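You operate a simulated robot arm through the tools that you are given. There is no shell and no other tool. Be economical: measure what you need, move in short steps, check, and stop when the job is done.

You are at the controls of a simulated two-armed robot. One attempt, no reset.

TASK
The window is stuck: reset the lower bracket to its red mark, then unlock and open the window.
Fine: the bracket's knob ends tight.

It is judged by the outcome, as a careful person would: the job done as asked, and still so three seconds after it is handed in. It fails if anything else is knocked over, pushed out of place, dropped, spilled or broken.

THE ROBOT
Two 7-joint arms with two-finger grippers on one trunk, hanging from a carriage that runs on a gantry, over the field with the corners [474, -2378], [474, 122], [-706, 122], [-706, -2378] (x, y) and turns from -4.922 to 7.069 rad about z. Base frame: it is fixed where the carriage stands at the start and does not move with it; the origin is on the floor, on the carriage's upright axis, x ahead of it, y to its left, z up; the surface under the hand at the start is at about z = 860. Lengths are in mm, angles in rad, forces in N, time in s.
The left shoulder is at the start at [0, 236, 1615], the right one opposite. With the tool pointing down near the work surface each hand reaches from about 100 to 620 mm from the robot's upright axis, wherever it stands, measured 20 degrees to its own side. Places, roughly: lower bracket [600, 100, 1100]; lower knob [500, 100, 1000]; upper knob [500, 100, 1300]; window handle [500, 0, 1100]; window sash [600, -200, 1200]. Payload 3.43 kg a hand.
The TCP of each hand is the grasp point between the finger pads, 30 mm short of the fingertips. In the tool frame z runs along the fingers and y along their closing line. Largest opening 104 mm; the body of the gripper starts 57 mm behind the TCP.
Orientation is that of the tool frame in the base frame, as [roll, pitch, yaw] about the fixed x, y, z axes, in that order (R = Rz(yaw) Ry(pitch) Rx(roll)). With the fingers straight down and closing along the base's y, the tool's x points along the base's -x, its y along +y and its z along -z.

THE INTERFACE
- The arms move only by the tool send_rows. It takes "left_targets", "right_targets" or both (then of equal length, played together; a hand with none holds still); each is a list of rows, each a list of 3 entries, a list of its own where there are three numbers: the turn, a rotation vector about the tool's x, y, z in rad, then the shift along the tool's x, y, z in mm, then the gripper command, from -1 (fully open) to 1 (shut), values between in proportion. In form: [[[wx, wy, wz], [tx, ty, tz], grip], ...]. A call has 1 to 12 rows; each row shifts and turns the commanded pose from where the row before left it, along the tool's axes as they then stand. A row lasts 0.2 s, in which the tool goes at most 50 mm and 0.15 rad; a call with a longer step from one row to the next is refused whole, and so is a gripper value outside its range. A pose out of reach is approached as far as the arm can. The call stops where the force on the tool passes 40 N (or 10 N more than at its start, if that is more) or the arm is blocked; 0.2 s more then pass. The fingers move at their own pace (about 45 mm/s each) and stop on an object; they squeeze with about 31 N. The grip force told is the motor's: it shows also when the fingers shut on nothing. Time passes only in rows, and 0.2 s behind the last, so rows that do not move let the fingers close. It gives the time, the measured TCP pose, the force on the tool (base axes), the opening and the grip force at its end, in the units of the frame above (readings bear some noise), with the torque about the TCP (base axes, N m) and any sound that the robot's microphone picked up, and new pictures: "pictures" is both (left out), scene, wrist or none (wrist: the cameras of the hands that moved).
- Cameras (640 x 400 px; columns grow to the right, rows downward): "scene" is now at [266.3, -15.5, 1736.9]; the picture's right is [-0.22, -0.98, 0.00], its down [-0.84, 0.18, -0.51] and it looks along [0.50, -0.11, -0.86] (base axes); focal length 271 px, centre (320, 200). "left" rides on the left gripper at [67, -18, -90] in its tool frame; the picture's right is [0.25, 0.97, 0.00], its down [-0.73, 0.19, -0.66] and it looks along [-0.64, 0.17, 0.75] (tool axes); focal length 218 px, centre (320, 200). "right" rides on the right gripper at [67, 18, -90] in its tool frame; the picture's right is [-0.25, 0.97, 0.00], its down [-0.73, -0.19, -0.66] and it looks along [-0.64, -0.17, 0.75] (tool axes); focal length 218 px, centre (320, 200). There is no depth. A picture from a camera that has moved, and an enlarged one, comes with that camera's place and axes in the base frame and with its lens.
- raise_lower(by): slides the trunk up (or, below 0, down) by that many mm; the arms and the scene camera ride with it, the base frame stays. It gives what a move gives, with no picture.
- drive_base(legs): drives the robot by 1 to 6 legs, each [ahead, left, turn to the left] in mm, mm and rad, along the robot's own axes; the way and the turn of a leg run together, so that a leg with both is an arc; at most 1500 mm and 3.142 rad a leg. The arms and the cameras ride along, it lands a little off, and it stops where it bumps. It keeps to its track: a leg is cut to what the track allows. It gives what a move gives, and a new picture of the scene camera.
- head_to(pan, tilt): turns the head with the scene camera to pan (to the left, within 1.501 rad either way) and tilt (down, from -0.506 to 1.204), counted from straight ahead of the robot. It gives what a move gives, and a new picture of the scene camera.
- close_up(camera, box): a new picture of the part [left, top, right, bottom] of that camera's present view, enlarged. The clock stands still meanwhile.
- job_done(): hands the job in; it is judged then, once.

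Go step by step. Nothing tells you exact positions but the pictures and the camera data: compare them with the known pose of the tool, close in by small moves and look again before you grip or let go. The budget is 120 turns and 260 pictures, counting those below and the enlarged ones. Unless the task says otherwise, let go and move clear before handing in, and close with one line.

The tools are called as a command line: name --argument value ..., lists and objects as JSON in quotes. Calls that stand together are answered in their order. send_rows: Moves the arms, as the interface text tells. Its arguments: {"type":"object","properties":{"left_targets":{"type":"array"},"right_targets":{"type":"array"},"pictures":{"type":"string","enum":["both","scene","wrist","none"]}},"required":[]} The other tools are called the same way: raise_lower (by) slides the trunk up or down; drive_base (legs) drives the base; head_to (pan, tilt) turns the head that bears the scene camera; close_up (camera, box) takes an enlarged picture of a part of a camera's view; job_done () hands the job in.

At the start:

```text
clock: 0.0
left_tcp_pos: [469.8, 80.1, 1000.2]
left_orientation: [-3.141, 0.0, -3.141]
left_contact_force: [0.3, -0.6, -0.5]
left_moment: [0.01, 0.03, 0.0]
left_gripper_width: 104.1
left_grasp_force: 0.1
right_tcp_pos: [358.8, -181.3, 999.8]
right_orientation: [3.141, 0.0, 3.141]
right_contact_force: [0.5, -0.3, -0.1]
right_moment: [0.0, 0.01, 0.01]
right_gripper_width: 104.0
right_grasp_force: 0.0
trunk travel left (down, up): [-525.0, 115.0]
robot x, y, heading: [-1.2, 0.3, -0.005]
head pan, tilt: [-0.216, 1.033]
```

scene: 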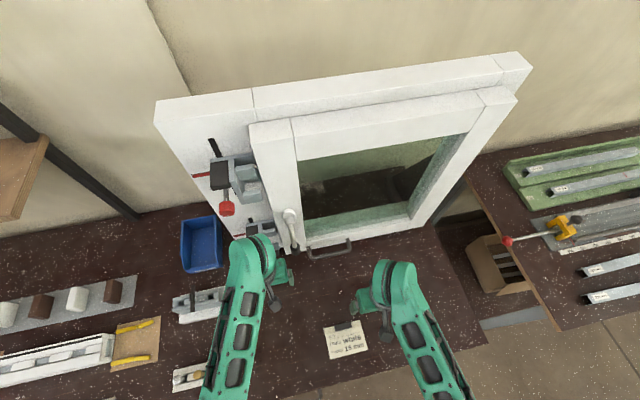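
right: 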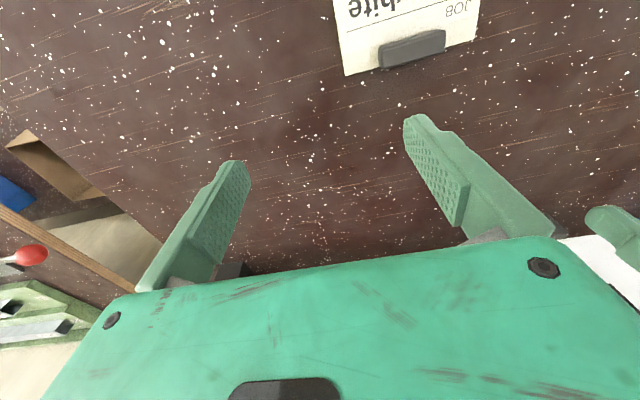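
left: 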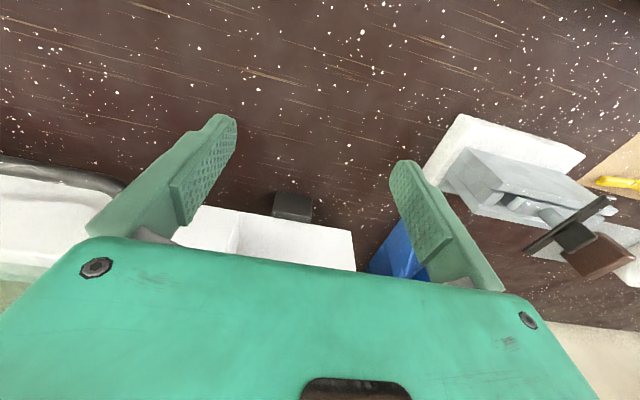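

I see the window with an upper bracket (red knob) and a lower bracket partly hidden behind the left arm. I'll take enlarged looks first.

close_up --camera "scene" --box '[150, 110, 350, 290]'

close_up --camera "scene" --box '[310, 310, 390, 360]'

```text
2.22 times, centred on (250, 200) of scene
camera zoom: at [266.3, -15.5, 1736.9], right [-0.22, -0.98, 0.0], down [-0.84, 0.18, -0.51], along [0.5, -0.11, -0.86], focal length 601 px, centre (476, 200)
```

zoom: 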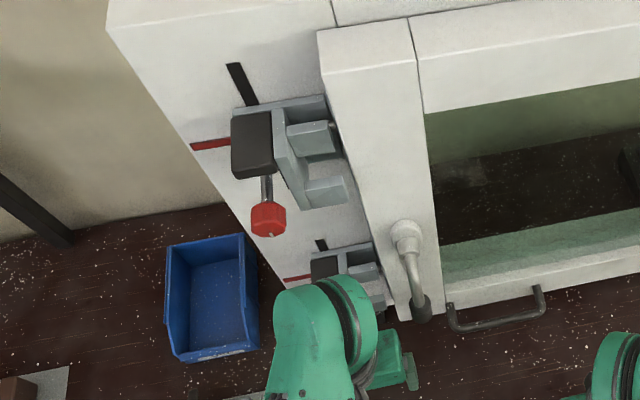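

```text
8.00 times, centred on (350, 335) of scene
camera zoom: at [266.3, -15.5, 1736.9], right [-0.22, -0.98, 0.0], down [-0.84, 0.18, -0.51], along [0.5, -0.11, -0.86], focal length 2165 px, centre (80, -880)
```

zoom: 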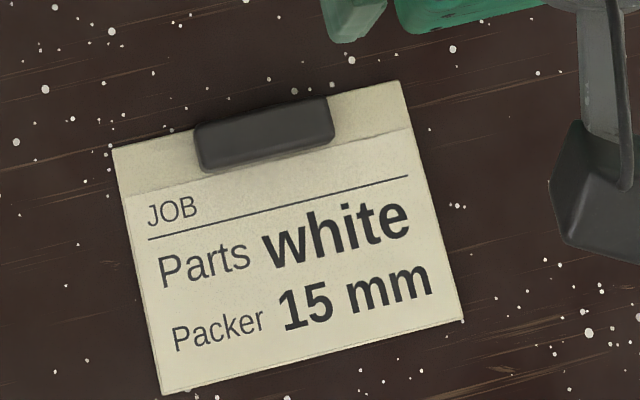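

I'll draw the left arm back to see the lower bracket, and look more level with the head.

send_rows --left_targets '[[[0, 0, 0], [45, 10, 0], -1], [[0, 0, 0], [45, 10, 0], -1], [[0, 0, 0], [45, 20, 0], -1], [[0, 0, 0], [45, 20, 0], -1], [[0, 0, 0], [40, 20, 0], -1]]' --pictures "none"

head_to --pan 0.1 --tilt 0.9

```text
clock: 1.2
left_tcp_pos: [249.8, 160.6, 999.1]
left_orientation: [-3.141, -0.001, 3.141]
left_contact_force: [-0.8, -0.1, 0.5]
left_moment: [0.0, 0.02, -0.02]
left_gripper_width: 104.0
left_grasp_force: 0.1
right_tcp_pos: [359.2, -181.9, 999.8]
right_orientation: [3.141, -0.001, 3.141]
right_contact_force: [-0.8, -0.7, -0.3]
right_moment: [-0.03, 0.0, 0.0]
right_gripper_width: 103.8
right_grasp_force: 0.1
trunk travel left (down, up): [-525.0, 115.0]
robot x, y, heading: [1.6, 5.2, 0.001]
head pan, tilt: [-0.216, 1.033]
```

```text
clock: 2.0
left_tcp_pos: [251.7, 160.5, 999.7]
left_orientation: [-3.142, 0.001, -3.141]
left_contact_force: [0.7, 0.5, 0.1]
left_moment: [-0.01, -0.01, -0.01]
left_gripper_width: 103.8
left_grasp_force: 0.1
right_tcp_pos: [359.6, -181.6, 999.4]
right_orientation: [3.141, 0.0, 3.14]
right_contact_force: [-0.8, -0.3, -0.4]
right_moment: [-0.02, 0.03, -0.03]
right_gripper_width: 103.9
right_grasp_force: 0.0
trunk travel left (down, up): [-525.0, 115.0]
robot x, y, heading: [1.2, 2.0, -0.002]
head pan, tilt: [0.099, 0.901]
camera scene: at [275.5, 6.4, 1746.4], right [0.1, -1.0, 0.0], down [-0.78, -0.08, -0.62], along [0.62, 0.06, -0.78], focal length 271 px, centre (320, 200)
```

scene: 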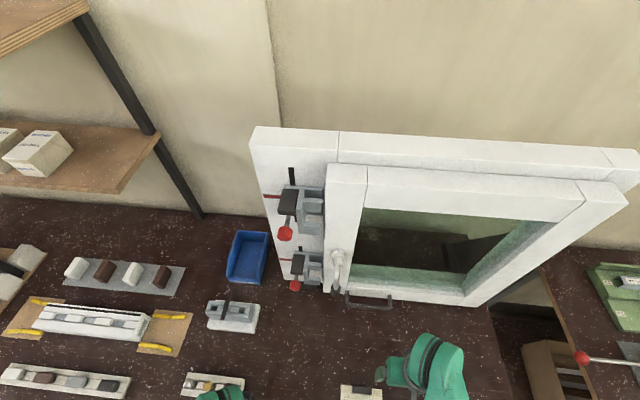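

close_up --camera "scene" --box '[250, 160, 410, 310]'

close_up --camera "scene" --box '[270, 230, 350, 300]'

close_up --camera "scene" --box '[0, 230, 280, 400]'

```text
2.67 times, centred on (330, 235) of scene
camera zoom: at [275.5, 6.4, 1746.4], right [0.1, -1.0, 0.0], down [-0.78, -0.08, -0.62], along [0.62, 0.06, -0.78], focal length 722 px, centre (293, 107)
```

zoom: 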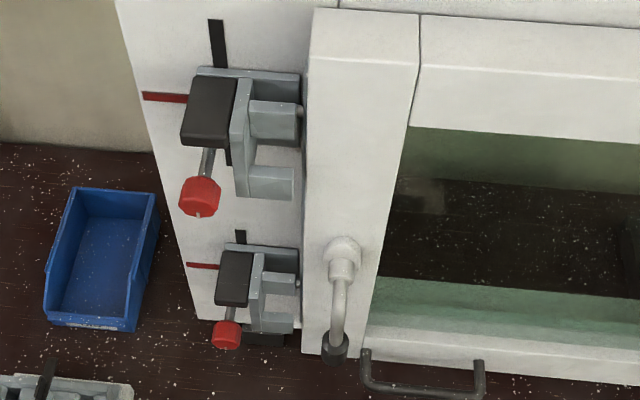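

```text
5.71 times, centred on (310, 265) of scene
camera zoom: at [275.5, 6.4, 1746.4], right [0.1, -1.0, 0.0], down [-0.78, -0.08, -0.62], along [0.62, 0.06, -0.78], focal length 1546 px, centre (377, -171)
```

zoom: 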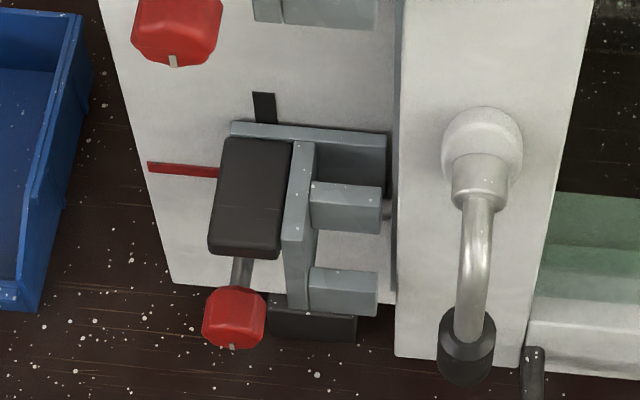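

```text
2.29 times, centred on (140, 315) of scene
camera zoom: at [275.5, 6.4, 1746.4], right [0.1, -1.0, 0.0], down [-0.78, -0.08, -0.62], along [0.62, 0.06, -0.78], focal length 619 px, centre (731, -63)
```

zoom: 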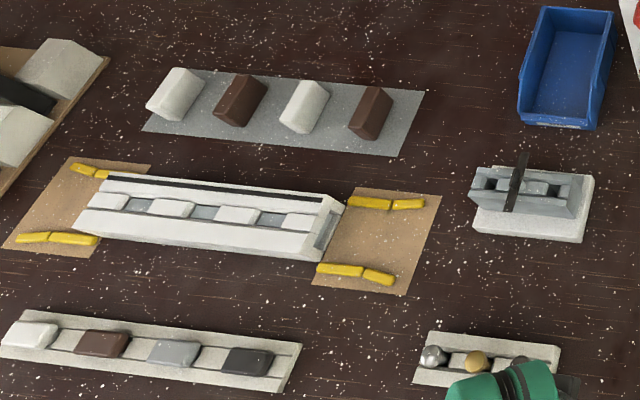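

Next I tilt the left hand so its camera looks level at the brackets.

send_rows --left_targets '[[[0, 0, 0], [-10, -20, -40], -1], [[0, 0, 0], [-10, -20, -40], -1], [[0, -0.145, 0], [0, 0, 0], -1], [[0, -0.145, 0], [0, 0, 0], -1], [[0, -0.145, 0], [0, 0, 0], -1], [[0, -0.145, 0], [0, 0, 0], -1], [[0, -0.145, 0], [0, 0, 0], -1], [[0, -0.145, 0], [0, 0, 0], -1]]' --pictures "both"

```text
clock: 3.8
left_tcp_pos: [293.4, 144.7, 1098.6]
left_orientation: [-3.141, 0.451, 3.134]
left_contact_force: [-0.3, 0.8, 0.5]
left_moment: [0.02, 0.03, 0.01]
left_gripper_width: 103.7
left_grasp_force: 0.1
left hand out of reach, approached as far as the arm can: row 5, 6, 7, 8
right_tcp_pos: [360.0, -182.1, 999.9]
right_orientation: [3.141, 0.0, 3.14]
right_contact_force: [-0.1, -0.4, 0.6]
right_moment: [-0.02, -0.03, 0.01]
right_gripper_width: 103.9
right_grasp_force: 0.1
trunk travel left (down, up): [-525.0, 115.0]
robot x, y, heading: [0.8, 0.3, 0.001]
head pan, tilt: [0.099, 0.901]
camera scene: at [275.5, 6.5, 1746.4], right [0.1, -1.0, 0.0], down [-0.78, -0.08, -0.62], along [0.62, 0.06, -0.78], focal length 271 px, centre (320, 200)
camera left: at [192.7, 129.5, 1149.7], right [-0.22, 0.97, -0.11], down [0.37, 0.19, 0.91], along [0.9, 0.16, -0.4], focal length 218 px, centre (320, 200)
```

scene: 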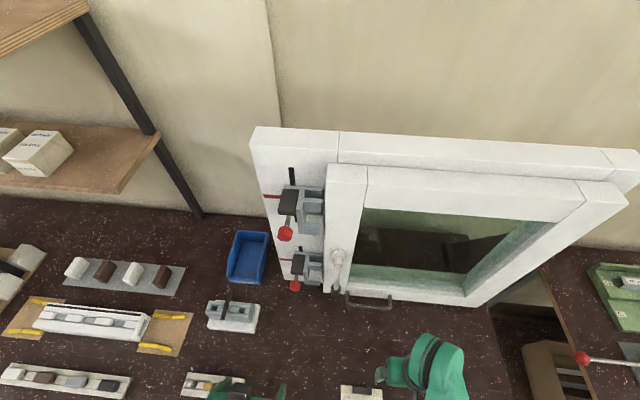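
left: 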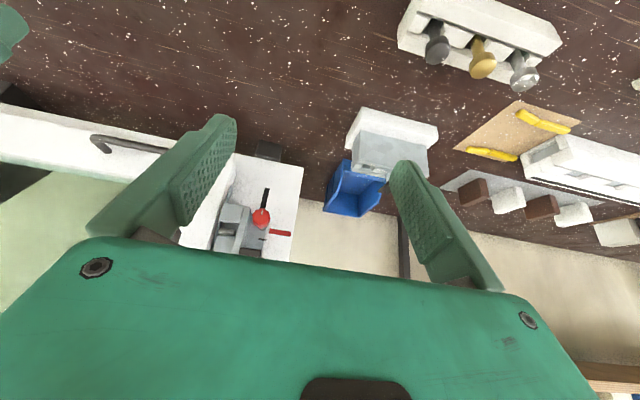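

The hand is too near the shoulder for a level pose, so I'll back the carriage and raise the right hand clear.

drive_base --legs '[[-250, 0, 0]]'

send_rows --left_targets '[[[0, 0, 0], [-35, 0, 30], -1], [[0, 0, 0], [-35, 0, 30], -1], [[0, 0, 0], [-35, 0, 30], -1], [[0, 0, 0], [-35, 0, 30], -1], [[0, 0, 0], [0, 0, 0], -1], [[0, 0, 0], [0, 0, 0], -1]]' --right_targets '[[[0, 0, 0], [0, -20, -40], -1], [[0, 0, 0], [0, -20, -40], -1], [[0, 0, 0], [0, -20, -40], -1], [[0, 0, 0], [0, -20, -40], -1], [[0, 0, 0], [0, 0, 0], -1], [[0, 0, 0], [0, 0, 0], -1]]' --pictures "none"

```text
clock: 5.6
left_tcp_pos: [46.0, 144.4, 1099.2]
left_orientation: [-3.141, 0.45, 3.132]
left_contact_force: [-0.9, -0.8, -0.4]
left_moment: [0.01, 0.02, 0.02]
left_gripper_width: 103.9
left_grasp_force: 0.1
right_tcp_pos: [112.2, -181.6, 999.7]
right_orientation: [-3.141, 0.001, -3.141]
right_contact_force: [-0.4, -0.3, -0.3]
right_moment: [-0.01, -0.02, 0.02]
right_gripper_width: 104.2
right_grasp_force: 0.1
trunk travel left (down, up): [-525.0, 115.0]
robot x, y, heading: [-246.5, 1.1, 0.001]
head pan, tilt: [0.099, 0.901]
camera scene: at [27.6, 6.4, 1746.4], right [0.1, -1.0, 0.0], down [-0.78, -0.08, -0.62], along [0.62, 0.06, -0.78], focal length 271 px, centre (320, 200)
```

scene: 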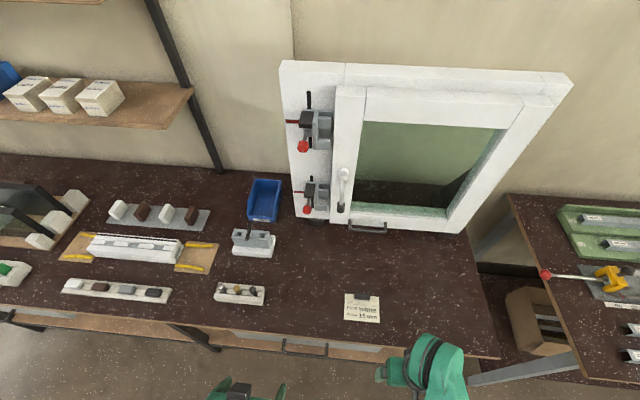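

```text
clock: 7.0
left_tcp_pos: [223.8, 142.1, 1051.5]
left_orientation: [-3.141, 0.45, 3.133]
left_contact_force: [-0.5, -0.1, -0.4]
left_moment: [-0.01, 0.0, -0.04]
left_gripper_width: 104.1
left_grasp_force: 0.1
right_tcp_pos: [113.5, -261.9, 1162.8]
right_orientation: [-3.142, -0.001, 3.139]
right_contact_force: [0.1, 0.8, 0.0]
right_moment: [-0.02, -0.01, -0.02]
right_gripper_width: 103.9
right_grasp_force: 0.1
trunk travel left (down, up): [-525.0, 115.0]
robot x, y, heading: [-250.1, -1.1, 0.0]
head pan, tilt: [0.099, 0.901]
```

send_rows --left_targets '[[[0, 0, 0], [-17, 0, -36], -1], [[0, 0, 0], [-17, 0, -36], -1], [[0, 0, 0], [-17, 0, -36], -1], [[0, 0, 0], [-17, 0, -36], -1], [[0, 0, 0], [-17, 0, -36], -1], [[0, 0, 0], [0, 0, 0], -1]]' --right_targets '[[[0, 0, 0], [0, 0, -40], -1], [[0, 0, 0], [0, 0, -40], -1], [[0, 0, 0], [0, 0, -40], -1], [[0, 0, 0], [0, 0, 0], -1], [[0, 0, 0], [0, 0, 0], -1], [[0, 0, 0], [0, 0, 0], -1]]' --pictures "none"

raise_lower --by -200

head_to --pan 0.1 --tilt 0.6

```text
clock: 8.4
left_tcp_pos: [221.5, 145.0, 1252.3]
left_orientation: [3.141, 0.45, 3.132]
left_contact_force: [-0.2, 0.0, 0.5]
left_moment: [0.04, 0.0, -0.01]
left_gripper_width: 104.0
left_grasp_force: 0.1
right_tcp_pos: [112.8, -263.2, 1249.3]
right_orientation: [3.142, 0.002, -3.14]
right_contact_force: [0.7, -0.8, 0.2]
right_moment: [0.03, -0.02, 0.01]
right_gripper_width: 103.9
right_grasp_force: 0.0
right hand out of reach, approached as far as the arm can: row 3
trunk travel left (down, up): [-525.0, 115.0]
robot x, y, heading: [-249.7, 2.3, 0.001]
head pan, tilt: [0.099, 0.901]
```

```text
clock: 10.6
left_tcp_pos: [222.1, 146.1, 1052.7]
left_orientation: [3.141, 0.45, 3.132]
left_contact_force: [0.7, -0.6, 0.9]
left_moment: [0.03, 0.01, -0.01]
left_gripper_width: 103.9
left_grasp_force: 0.1
right_tcp_pos: [112.3, -263.4, 1049.4]
right_orientation: [-3.141, 0.002, -3.141]
right_contact_force: [-0.4, -0.1, 0.4]
right_moment: [-0.02, -0.03, -0.01]
right_gripper_width: 103.9
right_grasp_force: 0.1
trunk travel left (down, up): [-325.0, 315.0]
robot x, y, heading: [-247.3, 2.0, 0.0]
head pan, tilt: [0.099, 0.901]
```

```text
clock: 11.4
left_tcp_pos: [221.4, 145.1, 1051.7]
left_orientation: [3.141, 0.451, 3.132]
left_contact_force: [-1.1, 0.5, 0.2]
left_moment: [-0.01, -0.01, -0.02]
left_gripper_width: 103.8
left_grasp_force: 0.0
right_tcp_pos: [111.8, -263.8, 1049.7]
right_orientation: [-3.141, 0.002, 3.14]
right_contact_force: [1.2, 0.6, 0.6]
right_moment: [0.01, 0.0, -0.01]
right_gripper_width: 104.0
right_grasp_force: 0.0
trunk travel left (down, up): [-325.0, 315.0]
robot x, y, heading: [-248.1, -0.7, 0.0]
head pan, tilt: [0.099, 0.6]
camera scene: at [40.6, 7.7, 1571.1], right [0.1, -1.0, 0.0], down [-0.56, -0.06, -0.82], along [0.82, 0.08, -0.57], focal length 271 px, centre (320, 200)
```

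scene: 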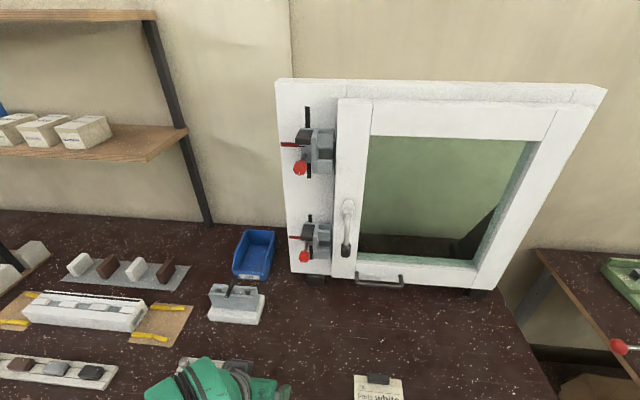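

close_up --camera "scene" --box '[270, 200, 366, 290]'

close_up --camera "scene" --box '[270, 90, 366, 190]'

close_up --camera "scene" --box '[320, 190, 510, 310]'

```text
4.44 times, centred on (318, 245) of scene
camera zoom: at [40.6, 7.7, 1571.1], right [0.1, -1.0, 0.0], down [-0.56, -0.06, -0.82], along [0.82, 0.08, -0.57], focal length 1203 px, centre (329, 0)
```

zoom: 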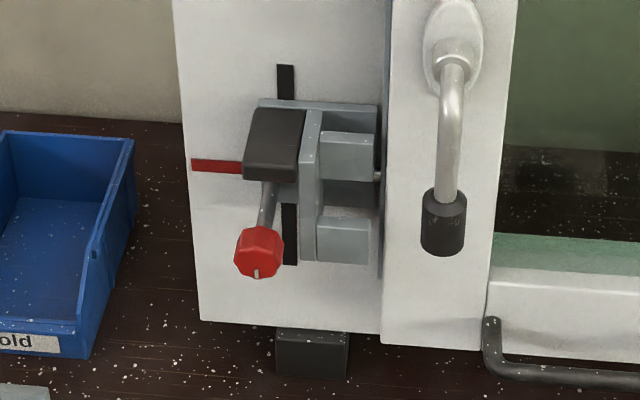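

```text
4.00 times, centred on (318, 140) of scene
camera zoom: at [40.6, 7.7, 1571.1], right [0.1, -1.0, 0.0], down [-0.56, -0.06, -0.82], along [0.82, 0.08, -0.57], focal length 1082 px, centre (328, 440)
```

zoom: 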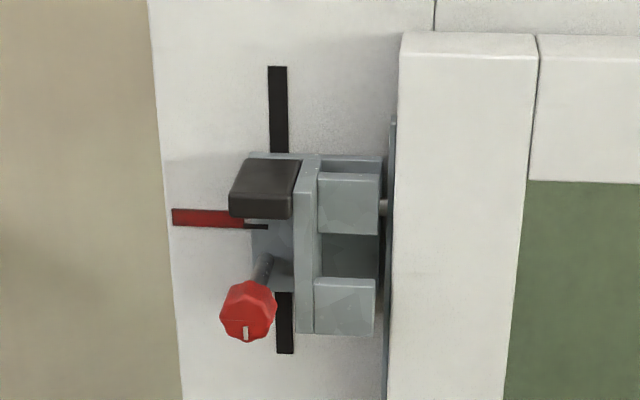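

```text
3.33 times, centred on (415, 250) of scene
camera zoom: at [40.6, 7.7, 1571.1], right [0.1, -1.0, 0.0], down [-0.56, -0.06, -0.82], along [0.82, 0.08, -0.57], focal length 902 px, centre (3, 33)
```

zoom: 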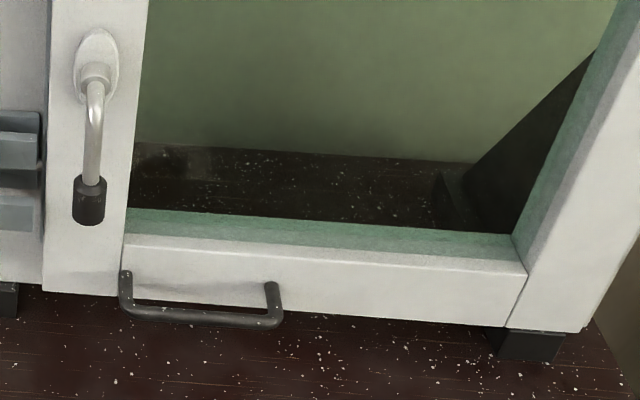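

Now I bring the left hand level for a frontal look at the lower bracket.

send_rows --left_targets '[[[0, -0.14, 0], [-20, -5, 20], -1], [[0, -0.14, 0], [-10, -5, 20], -1], [[0, -0.14, 0], [0, -5, 20], -1], [[0, -0.14, 0], [0, -5, 0], -1], [[0, 0, 0], [0, 0, 0], -1]]' --pictures "wrist"

```text
clock: 12.6
left_tcp_pos: [282.2, 136.5, 1034.8]
left_orientation: [-3.141, 1.009, 3.128]
left_contact_force: [0.1, 0.3, 0.4]
left_moment: [0.05, 0.01, 0.02]
left_gripper_width: 104.2
left_grasp_force: 0.0
left hand out of reach, approached as far as the arm can: row 4
right_tcp_pos: [113.1, -263.3, 1050.6]
right_orientation: [3.142, 0.001, 3.14]
right_contact_force: [0.2, 0.8, 0.6]
right_moment: [0.03, 0.03, -0.02]
right_gripper_width: 103.7
right_grasp_force: 0.0
trunk travel left (down, up): [-325.0, 315.0]
robot x, y, heading: [-246.0, -2.1, -0.0]
head pan, tilt: [0.099, 0.6]
camera left: at [169.2, 122.6, 1024.6], right [-0.12, 0.97, -0.21], down [-0.16, 0.19, 0.97], along [0.98, 0.15, 0.14], focal length 218 px, centre (320, 200)
```

left: 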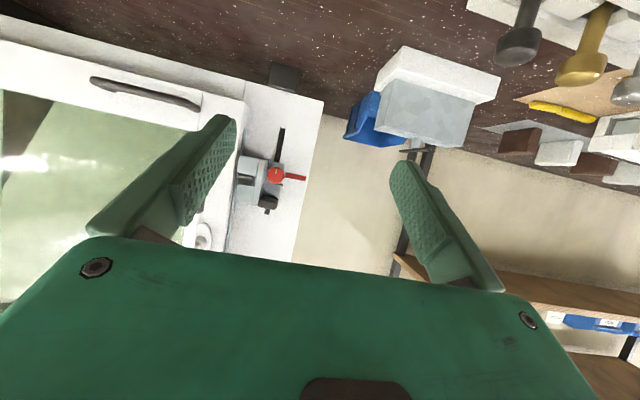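

close_up --camera "left" --box '[220, 110, 330, 250]'

```text
2.86 times, centred on (275, 180) of left
camera zoom: at [169.2, 122.6, 1024.6], right [-0.12, 0.97, -0.21], down [-0.16, 0.19, 0.97], along [0.98, 0.15, 0.14], focal length 624 px, centre (449, 257)
```

zoom: 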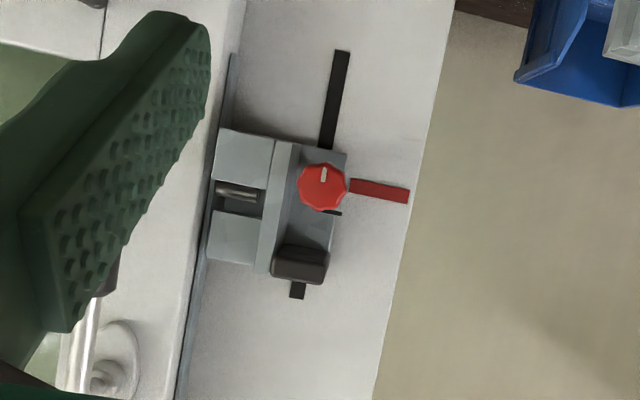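

The pointer on the lower bracket sits about 20 mm above the red mark (the wrist picture is upside down), so it must go down. I move forward and finish levelling the hand.

send_rows --left_targets '[[[0, 0, 0], [-20, -10, 26], -1], [[0, 0, 0], [-20, -10, 26], -1], [[0, 0, 0], [-20, -10, 26], -1], [[0, -0.14, 0], [0, 0, 0], -1], [[0, -0.14, 0], [0, 0, 0], -1], [[0, -0.14, 0], [0, 0, 0], -1], [[0, -0.14, 0], [0, 0, 0], -1], [[0, 0, 0], [0, 0, 0], -1]]' --pictures "both"

```text
clock: 14.4
left_tcp_pos: [370.7, 213.3, 1137.0]
left_orientation: [2.928, 1.479, 2.922]
left_contact_force: [0.4, 0.3, 0.1]
left_moment: [0.01, 0.01, 0.0]
left_gripper_width: 104.0
left_grasp_force: 0.0
left hand out of reach, approached as far as the arm can: row 2, 3, 4, 5, 6, 7
right_tcp_pos: [112.3, -262.4, 1050.8]
right_orientation: [-3.141, 0.001, -3.141]
right_contact_force: [-1.8, 0.8, -0.5]
right_moment: [0.02, 0.01, -0.02]
right_gripper_width: 104.1
right_grasp_force: 0.0
trunk travel left (down, up): [-325.0, 315.0]
robot x, y, heading: [-249.6, -0.6, 0.004]
head pan, tilt: [0.099, 0.6]
camera scene: at [40.5, 7.7, 1571.2], right [0.1, -1.0, 0.0], down [-0.56, -0.06, -0.83], along [0.82, 0.08, -0.56], focal length 271 px, centre (320, 200)
camera left: at [273.4, 198.3, 1075.9], right [-0.02, 0.97, -0.23], down [-0.59, 0.18, 0.79], along [0.81, 0.15, 0.57], focal length 218 px, centre (320, 200)
```

scene: 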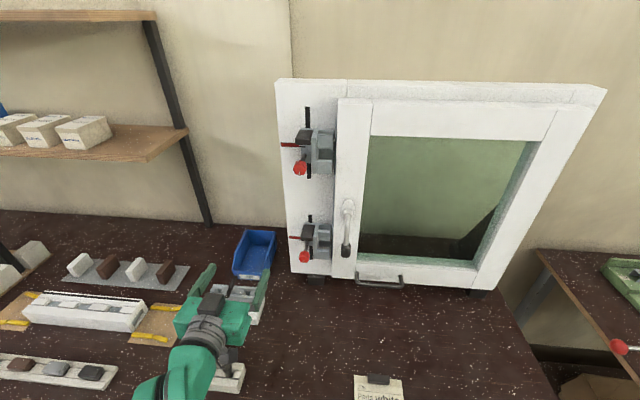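
left: 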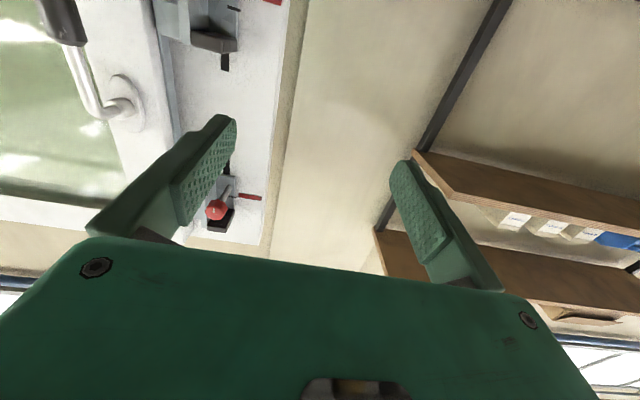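

Level works only with the hand higher relative to the shoulder, so I lower the trunk and redo it.

raise_lower --by -120

send_rows --left_targets '[[[0, 0, 0], [0, 0, 0], -1], [[0, 0, 0], [0, 0, 0], -1]]' --right_targets '[[[0, 0, 0], [0, 0, -30], -1], [[0, 0, 0], [0, 0, -30], -1]]' --pictures "wrist"

```text
clock: 15.9
left_tcp_pos: [372.2, 212.3, 1017.0]
left_orientation: [2.928, 1.48, 2.924]
left_contact_force: [0.5, -0.1, 0.5]
left_moment: [0.03, 0.03, 0.06]
left_gripper_width: 104.3
left_grasp_force: 0.0
right_tcp_pos: [113.2, -262.5, 930.1]
right_orientation: [3.141, 0.004, 3.141]
right_contact_force: [1.0, 0.2, -0.4]
right_moment: [0.01, -0.02, 0.02]
right_gripper_width: 103.7
right_grasp_force: 0.0
trunk travel left (down, up): [-205.0, 435.0]
robot x, y, heading: [-251.7, -1.0, -0.002]
head pan, tilt: [0.099, 0.6]
```

```text
clock: 16.5
left_tcp_pos: [368.9, 212.9, 1016.3]
left_orientation: [2.931, 1.48, 2.927]
left_contact_force: [0.3, 0.0, -0.6]
left_moment: [0.03, 0.02, -0.02]
left_gripper_width: 104.3
left_grasp_force: 0.1
right_tcp_pos: [112.4, -263.7, 930.8]
right_orientation: [-3.141, 0.001, 3.141]
right_contact_force: [-1.1, -0.5, 0.3]
right_moment: [0.0, 0.02, 0.02]
right_gripper_width: 104.0
right_grasp_force: 0.0
right hand out of reach, approached as far as the arm can: row 1, 2
trunk travel left (down, up): [-205.0, 435.0]
robot x, y, heading: [-246.9, -0.7, -0.001]
head pan, tilt: [0.099, 0.6]
camera right: at [45.4, -244.8, 1019.9], right [0.25, 0.97, 0.0], down [0.73, -0.19, 0.66], along [0.64, -0.17, -0.75], focal length 218 px, centre (320, 200)
camera left: at [273.5, 197.9, 955.9], right [-0.02, 0.97, -0.23], down [-0.59, 0.18, 0.79], along [0.81, 0.15, 0.57], focal length 218 px, centre (320, 200)
```

right: 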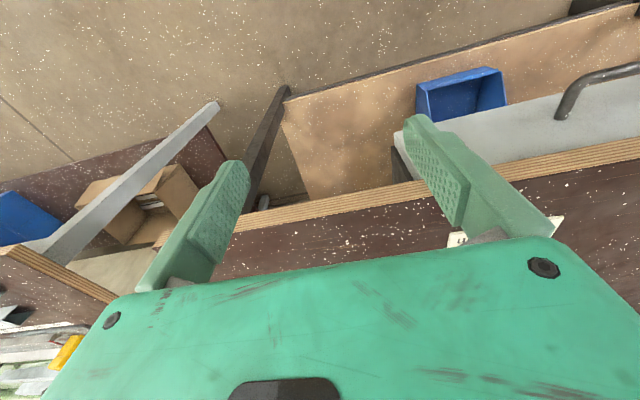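
left: 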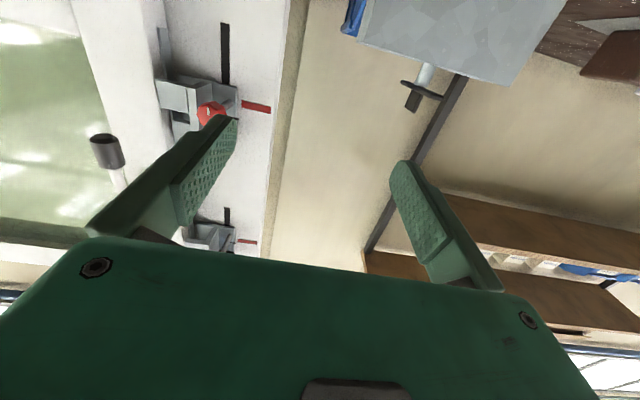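

send_rows --left_targets '[[[0, -0.089, -0.019], [0, 0, 0], -1], [[0, 0, 0], [-11, -39, 20], -1], [[0, 0, 0], [-12, -39, 20], -1], [[0, 0, 0], [-11, -39, 20], -1], [[0, 0, 0], [0, 0, 0], -1]]' --pictures "both"

```text
clock: 17.7
left_tcp_pos: [428.7, 161.7, 1078.4]
left_orientation: [2.823, 1.462, 2.792]
left_contact_force: [-0.2, 0.6, -0.1]
left_moment: [0.0, 0.0, 0.0]
left_gripper_width: 104.0
left_grasp_force: 0.1
left hand out of reach, approached as far as the arm can: row 1, 2, 3, 4
right_tcp_pos: [112.0, -262.4, 929.6]
right_orientation: [3.14, -0.001, -3.14]
right_contact_force: [-0.5, 0.5, -0.3]
right_moment: [0.0, -0.03, 0.02]
right_gripper_width: 104.0
right_grasp_force: 0.1
trunk travel left (down, up): [-205.0, 435.0]
robot x, y, heading: [-247.7, -0.3, 0.001]
head pan, tilt: [0.099, 0.6]
camera scene: at [40.0, 7.9, 1451.0], right [0.1, -1.0, 0.0], down [-0.56, -0.06, -0.82], along [0.82, 0.08, -0.57], focal length 271 px, centre (320, 200)
camera left: at [330.1, 150.4, 1019.5], right [0.0, 0.98, -0.22], down [-0.57, 0.18, 0.8], along [0.82, 0.12, 0.56], focal length 218 px, centre (320, 200)
```

scene: 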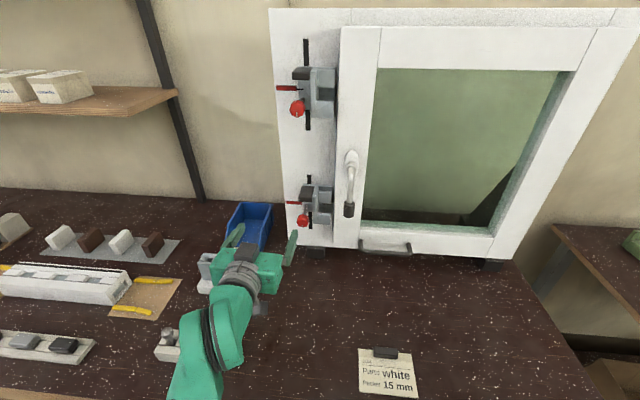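
left: 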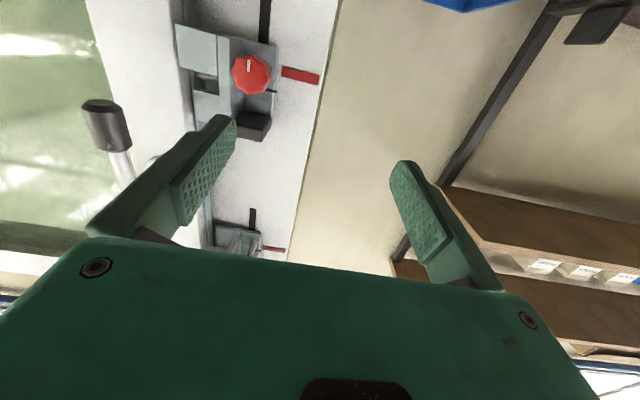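

The limit is on the hand toward the robot's midline, so I'll pull back a little and move the carriage to the right.

send_rows --left_targets '[[[0, 0, 0], [0, 20, -40], -1], [[0, 0, 0], [0, 20, -40], -1]]' --pictures "none"

drive_base --legs '[[0, -200, 0]]'

```text
clock: 18.3
left_tcp_pos: [344.8, 203.3, 1087.4]
left_orientation: [2.931, 1.481, 2.927]
left_contact_force: [0.0, 0.5, -0.7]
left_moment: [0.01, 0.01, 0.04]
left_gripper_width: 104.1
left_grasp_force: 0.0
right_tcp_pos: [111.7, -262.4, 929.8]
right_orientation: [-3.141, 0.001, -3.14]
right_contact_force: [-0.1, -0.4, -0.5]
right_moment: [-0.01, -0.01, 0.03]
right_gripper_width: 103.8
right_grasp_force: 0.0
trunk travel left (down, up): [-205.0, 435.0]
robot x, y, heading: [-252.4, 2.1, -0.006]
head pan, tilt: [0.099, 0.6]
```

```text
clock: 19.9
left_tcp_pos: [346.8, 8.6, 1088.3]
left_orientation: [2.935, 1.481, 2.933]
left_contact_force: [0.4, -0.7, -0.2]
left_moment: [0.04, 0.0, 0.02]
left_gripper_width: 103.9
left_grasp_force: 0.0
right_tcp_pos: [112.8, -457.9, 929.9]
right_orientation: [-3.141, 0.003, -3.14]
right_contact_force: [-0.7, -0.4, -0.8]
right_moment: [0.02, 0.03, -0.03]
right_gripper_width: 103.9
right_grasp_force: 0.0
trunk travel left (down, up): [-205.0, 435.0]
robot x, y, heading: [-249.1, -197.3, 0.006]
head pan, tilt: [0.099, 0.6]
camera scene: at [40.6, -187.3, 1451.2], right [0.1, -0.99, 0.0], down [-0.56, -0.06, -0.83], along [0.82, 0.08, -0.56], focal length 271 px, centre (320, 200)
```

scene: 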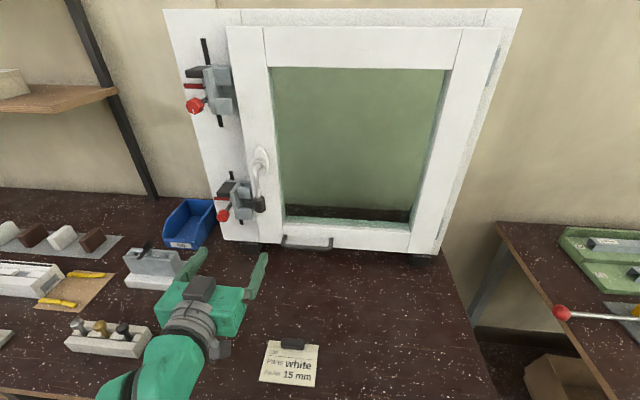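

send_rows --left_targets '[[[0, -0.085, -0.02], [0, 0, 0], -1], [[0, 0, 0], [13, 29, 28], -1], [[0, 0, 0], [13, 29, 28], -1], [[0, 0, 0], [13, 29, 28], -1], [[0, 0, 0], [0, 0, 0], -1]]' --pictures "wrist"

head_to --pan 0.45 --tilt 0.55

```text
clock: 21.1
left_tcp_pos: [412.8, 31.7, 1061.4]
left_orientation: [1.754, 1.532, 1.777]
left_contact_force: [-0.5, 0.6, -1.2]
left_moment: [0.0, 0.03, -0.02]
left_gripper_width: 103.7
left_grasp_force: 0.0
left hand out of reach, approached as far as the arm can: row 2, 3, 4
right_tcp_pos: [112.9, -457.5, 930.2]
right_orientation: [-3.14, 0.002, -3.14]
right_contact_force: [-0.9, -1.1, -0.4]
right_moment: [0.03, -0.04, 0.0]
right_gripper_width: 103.9
right_grasp_force: 0.1
trunk travel left (down, up): [-205.0, 435.0]
robot x, y, heading: [-247.2, -192.6, -0.005]
head pan, tilt: [0.099, 0.6]
camera left: at [322.0, 15.4, 993.1], right [-0.03, 0.98, -0.22], down [-0.66, 0.15, 0.74], along [0.75, 0.16, 0.64], focal length 218 px, centre (320, 200)
```

left: 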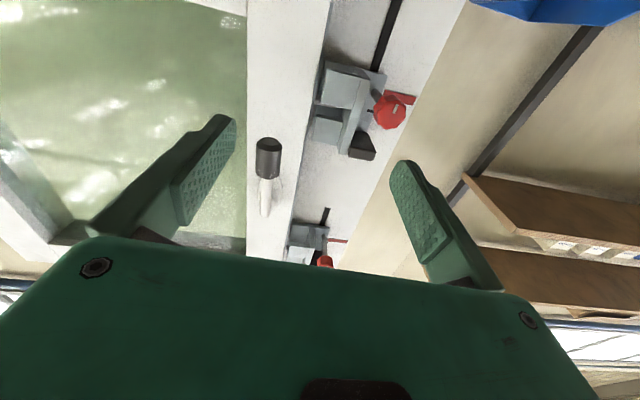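

```text
clock: 21.9
left_tcp_pos: [414.4, 30.7, 1061.8]
left_orientation: [1.748, 1.534, 1.768]
left_contact_force: [0.0, 0.3, 0.4]
left_moment: [-0.01, -0.05, 0.02]
left_gripper_width: 104.1
left_grasp_force: 0.0
right_tcp_pos: [112.9, -457.3, 930.9]
right_orientation: [3.141, 0.001, -3.14]
right_contact_force: [-0.5, -0.6, -0.1]
right_moment: [-0.02, -0.03, 0.03]
right_gripper_width: 104.2
right_grasp_force: 0.0
trunk travel left (down, up): [-205.0, 435.0]
robot x, y, heading: [-251.6, -194.7, 0.001]
head pan, tilt: [0.45, 0.55]
camera scene: at [33.5, -156.6, 1455.7], right [0.44, -0.9, 0.0], down [-0.47, -0.23, -0.85], along [0.77, 0.37, -0.52], focal length 271 px, centre (320, 200)
```

scene: 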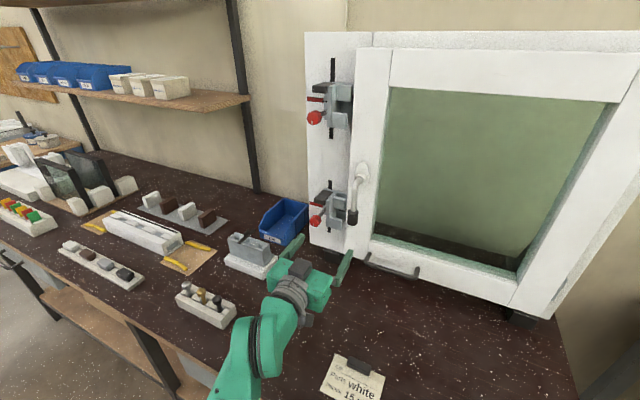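

The wrist needs a more stretched arm to stay level, so I back the carriage 110 mm and reach out again.

drive_base --legs '[[-110, 0, 0]]'

send_rows --left_targets '[[[0, 0, 0], [0, 0, 40], -1], [[0, 0, 0], [0, 0, 40], -1], [[0, 0, 0], [0, 20, 40], -1], [[0, 0, 0], [0, 20, 0], -1], [[0, 0, 0], [0, 20, 0], -1], [[0, 0, 0], [0, 0, 0], -1]]' --pictures "wrist"

```text
clock: 23.1
left_tcp_pos: [301.2, 31.5, 1061.2]
left_orientation: [1.763, 1.532, 1.786]
left_contact_force: [-1.4, 0.7, -0.7]
left_moment: [-0.03, 0.0, -0.01]
left_gripper_width: 103.9
left_grasp_force: 0.0
right_tcp_pos: [1.3, -457.6, 930.6]
right_orientation: [-3.141, 0.002, -3.139]
right_contact_force: [-0.2, 0.1, -0.5]
right_moment: [0.0, 0.01, -0.02]
right_gripper_width: 103.9
right_grasp_force: 0.0
trunk travel left (down, up): [-205.0, 435.0]
robot x, y, heading: [-359.4, -196.0, 0.004]
head pan, tilt: [0.45, 0.55]
camera scene: at [-78.1, -156.4, 1455.6], right [0.44, -0.9, 0.0], down [-0.47, -0.23, -0.85], along [0.77, 0.37, -0.52], focal length 271 px, centre (320, 200)
```

scene: 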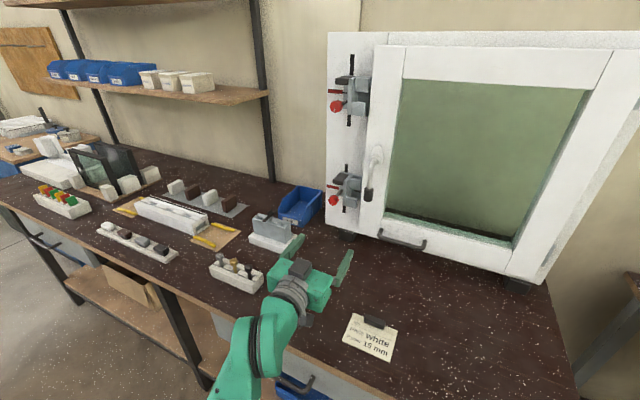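

```text
clock: 24.5
left_tcp_pos: [393.5, 40.7, 1095.3]
left_orientation: [1.705, 1.511, 1.749]
left_contact_force: [0.2, -0.1, -0.5]
left_moment: [-0.01, -0.03, -0.01]
left_gripper_width: 103.9
left_grasp_force: 0.0
left hand out of reach, approached as far as the arm can: row 1, 2, 3, 4, 5
right_tcp_pos: [2.3, -457.2, 931.0]
right_orientation: [3.141, 0.002, -3.139]
right_contact_force: [-0.6, 0.1, 0.2]
right_moment: [0.02, 0.03, -0.02]
right_gripper_width: 104.1
right_grasp_force: 0.1
trunk travel left (down, up): [-205.0, 435.0]
robot x, y, heading: [-363.1, -198.4, 0.006]
head pan, tilt: [0.45, 0.55]
camera left: at [302.7, 25.0, 1027.1], right [-0.04, 0.98, -0.19], down [-0.66, 0.12, 0.74], along [0.75, 0.16, 0.64], focal length 218 px, centre (320, 200)
```

left: 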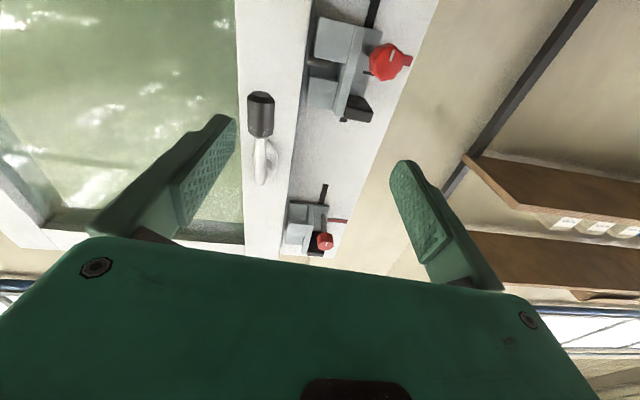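

Stretching makes it worse, so a lower trunk and a nearer base are better. I'll tuck both hands safely, lower the trunk, then come forward.

send_rows --left_targets '[[[0, 0, 0], [-30, 0, -40], -1], [[0, 0, 0], [-40, 0, -30], -1]]' --right_targets '[[[0, 0, 0], [20, 0, 0], -1], [[0, 0, 0], [20, 0, 0], -1]]' --pictures "none"

raise_lower --by -150

drive_base --legs '[[90, 0, 0]]'

```text
clock: 25.1
left_tcp_pos: [321.3, 35.8, 1163.1]
left_orientation: [1.813, 1.535, 1.834]
left_contact_force: [0.2, -0.8, 0.6]
left_moment: [0.01, 0.0, 0.0]
left_gripper_width: 103.8
left_grasp_force: 0.1
right_tcp_pos: [-37.9, -456.2, 930.3]
right_orientation: [-3.141, 0.002, -3.139]
right_contact_force: [-0.1, -0.7, 0.6]
right_moment: [-0.03, 0.0, -0.02]
right_gripper_width: 104.3
right_grasp_force: 0.1
trunk travel left (down, up): [-205.0, 435.0]
robot x, y, heading: [-363.1, -197.0, 0.004]
head pan, tilt: [0.45, 0.55]
```

```text
clock: 26.9
left_tcp_pos: [322.6, 35.8, 1013.6]
left_orientation: [1.74, 1.534, 1.766]
left_contact_force: [0.3, -0.2, -0.6]
left_moment: [0.0, -0.04, 0.0]
left_gripper_width: 103.8
left_grasp_force: 0.0
right_tcp_pos: [-37.9, -457.3, 780.3]
right_orientation: [-3.141, 0.003, -3.141]
right_contact_force: [0.2, -0.1, 1.2]
right_moment: [-0.02, 0.01, 0.03]
right_gripper_width: 103.9
right_grasp_force: 0.0
trunk travel left (down, up): [-55.0, 585.0]
robot x, y, heading: [-357.8, -195.9, -0.003]
head pan, tilt: [0.45, 0.55]
```

```text
clock: 27.9
left_tcp_pos: [411.0, 35.0, 1013.0]
left_orientation: [1.742, 1.534, 1.767]
left_contact_force: [0.3, -0.4, 0.5]
left_moment: [-0.01, 0.01, 0.03]
left_gripper_width: 104.0
left_grasp_force: 0.1
right_tcp_pos: [49.5, -458.1, 779.9]
right_orientation: [-3.141, 0.002, 3.14]
right_contact_force: [0.9, -0.6, 0.4]
right_moment: [0.0, -0.02, 0.01]
right_gripper_width: 103.9
right_grasp_force: 0.0
trunk travel left (down, up): [-55.0, 585.0]
robot x, y, heading: [-271.9, -196.4, -0.007]
head pan, tilt: [0.45, 0.55]
camera scene: at [9.7, -156.8, 1305.8], right [0.44, -0.9, 0.0], down [-0.47, -0.23, -0.85], along [0.77, 0.37, -0.52], focal length 271 px, centre (320, 200)
```

scene: 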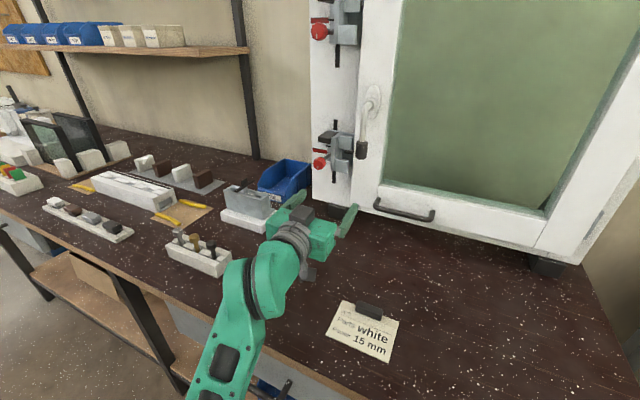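

send_rows --left_targets '[[[0, 0, 0], [-13, 20, 5], -1], [[0, 0, 0], [-13, 20, 4], -1], [[0, 0, 0], [-11, 21, 4], -1], [[0, 0, 0], [0, 0, 0], -1]]' --pictures "wrist"

head_to --pan 0.45 --tilt 0.4

```text
clock: 28.9
left_tcp_pos: [414.9, 66.7, 1055.4]
left_orientation: [1.858, 1.531, 1.895]
left_contact_force: [0.4, 0.4, 0.4]
left_moment: [0.0, -0.03, 0.0]
left_gripper_width: 104.0
left_grasp_force: 0.0
left hand out of reach, approached as far as the arm can: row 2, 3
right_tcp_pos: [47.2, -457.1, 781.4]
right_orientation: [3.141, 0.003, 3.141]
right_contact_force: [-0.1, 0.9, -0.5]
right_moment: [0.0, 0.01, 0.0]
right_gripper_width: 104.1
right_grasp_force: 0.0
trunk travel left (down, up): [-55.0, 585.0]
robot x, y, heading: [-268.8, -195.2, -0.003]
head pan, tilt: [0.45, 0.55]
camera left: at [322.8, 49.3, 987.7], right [-0.04, 0.98, -0.22], down [-0.65, 0.14, 0.74], along [0.76, 0.17, 0.63], focal length 218 px, centre (320, 200)
```

left: 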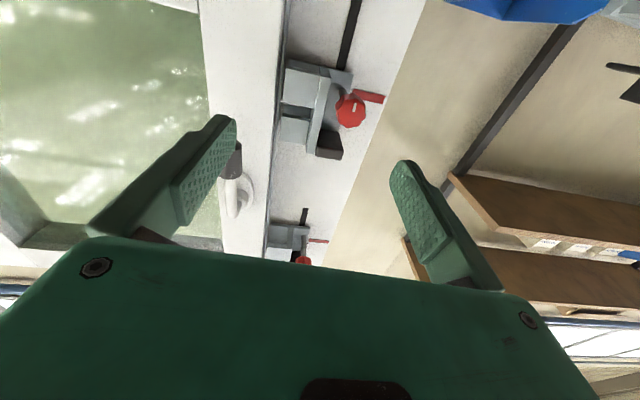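

```text
clock: 29.6
left_tcp_pos: [413.6, 65.3, 1055.0]
left_orientation: [1.853, 1.532, 1.887]
left_contact_force: [-0.2, 0.3, 0.1]
left_moment: [-0.05, 0.02, 0.0]
left_gripper_width: 104.1
left_grasp_force: 0.0
right_tcp_pos: [47.9, -457.9, 781.5]
right_orientation: [3.14, 0.002, -3.142]
right_contact_force: [-0.9, 0.3, 0.2]
right_moment: [0.0, -0.01, -0.01]
right_gripper_width: 103.8
right_grasp_force: 0.0
trunk travel left (down, up): [-55.0, 585.0]
robot x, y, heading: [-270.8, -195.2, 0.002]
head pan, tilt: [0.45, 0.4]
camera scene: at [12.0, -155.6, 1319.4], right [0.44, -0.9, 0.0], down [-0.35, -0.17, -0.92], along [0.83, 0.4, -0.39], focal length 271 px, centre (320, 200)
```

scene: 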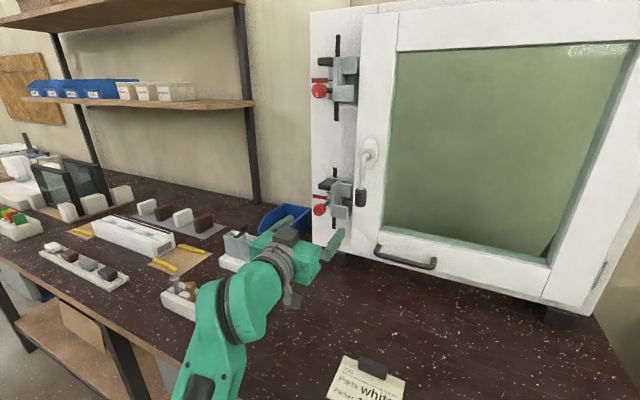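

The arm seems limited in roll about the tool axis, so I try turning the hand about its own axis while level.

send_rows --left_targets '[[[0, 0, 0.14], [0, 0, 0], -1], [[0, 0, 0.14], [0, 0, 0], -1], [[0, 0, 0.14], [0, 0, 0], -1], [[0, 0, 0.14], [0, 10, 0], -1], [[0, 0, 0.14], [0, 10, 0], -1], [[0, 0, 0.14], [0, 10, 0], -1], [[0, 0, 0], [0, 0, 0], -1]]' --pictures "wrist"

```text
clock: 31.2
left_tcp_pos: [399.0, 73.7, 1090.0]
left_orientation: [1.58, 0.694, 1.607]
left_contact_force: [0.3, 0.3, 0.3]
left_moment: [-0.02, 0.03, -0.01]
left_gripper_width: 104.1
left_grasp_force: 0.0
left hand out of reach, approached as far as the arm can: row 4, 5, 6
right_tcp_pos: [48.8, -457.9, 780.0]
right_orientation: [-3.141, 0.002, 3.141]
right_contact_force: [0.3, -0.3, -0.1]
right_moment: [-0.01, 0.04, -0.07]
right_gripper_width: 104.1
right_grasp_force: 0.1
trunk travel left (down, up): [-55.0, 585.0]
robot x, y, heading: [-273.5, -194.7, 0.002]
head pan, tilt: [0.45, 0.4]
camera left: at [306.0, 114.1, 1033.9], right [-0.02, 0.81, 0.58], down [-0.64, -0.46, 0.62], along [0.77, -0.36, 0.53], focal length 218 px, centre (320, 200)
```

left: 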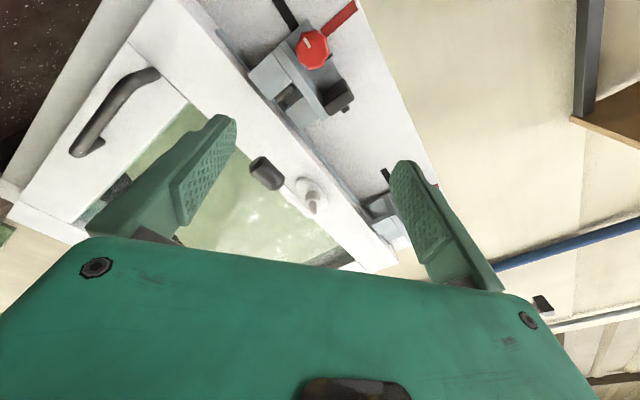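

head_to --pan 0.6 --tilt 0.9

```text
clock: 32.2
left_tcp_pos: [398.5, 74.2, 1090.5]
left_orientation: [1.581, 0.694, 1.606]
left_contact_force: [-0.4, 0.1, -1.0]
left_moment: [0.0, 0.02, 0.0]
left_gripper_width: 103.6
left_grasp_force: 0.2
right_tcp_pos: [48.7, -458.4, 781.5]
right_orientation: [-3.141, 0.003, -3.142]
right_contact_force: [-0.4, 0.1, 0.0]
right_moment: [-0.01, 0.01, 0.03]
right_gripper_width: 104.2
right_grasp_force: 0.1
trunk travel left (down, up): [-55.0, 585.0]
robot x, y, heading: [-275.0, -194.9, -0.001]
head pan, tilt: [0.6, 0.901]
camera scene: at [-9.1, -153.3, 1276.5], right [0.57, -0.82, 0.0], down [-0.65, -0.44, -0.62], along [0.51, 0.35, -0.78], focal length 271 px, centre (320, 200)
```

scene: 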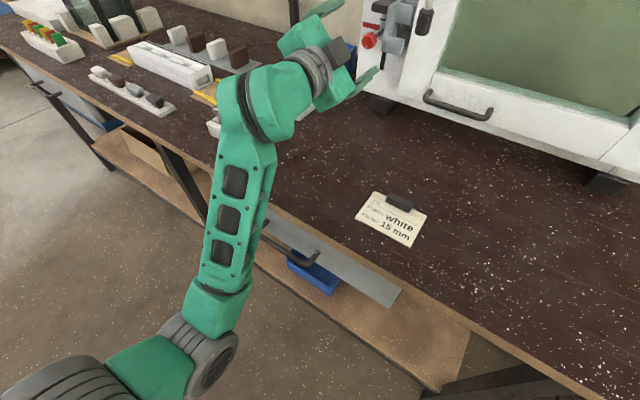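

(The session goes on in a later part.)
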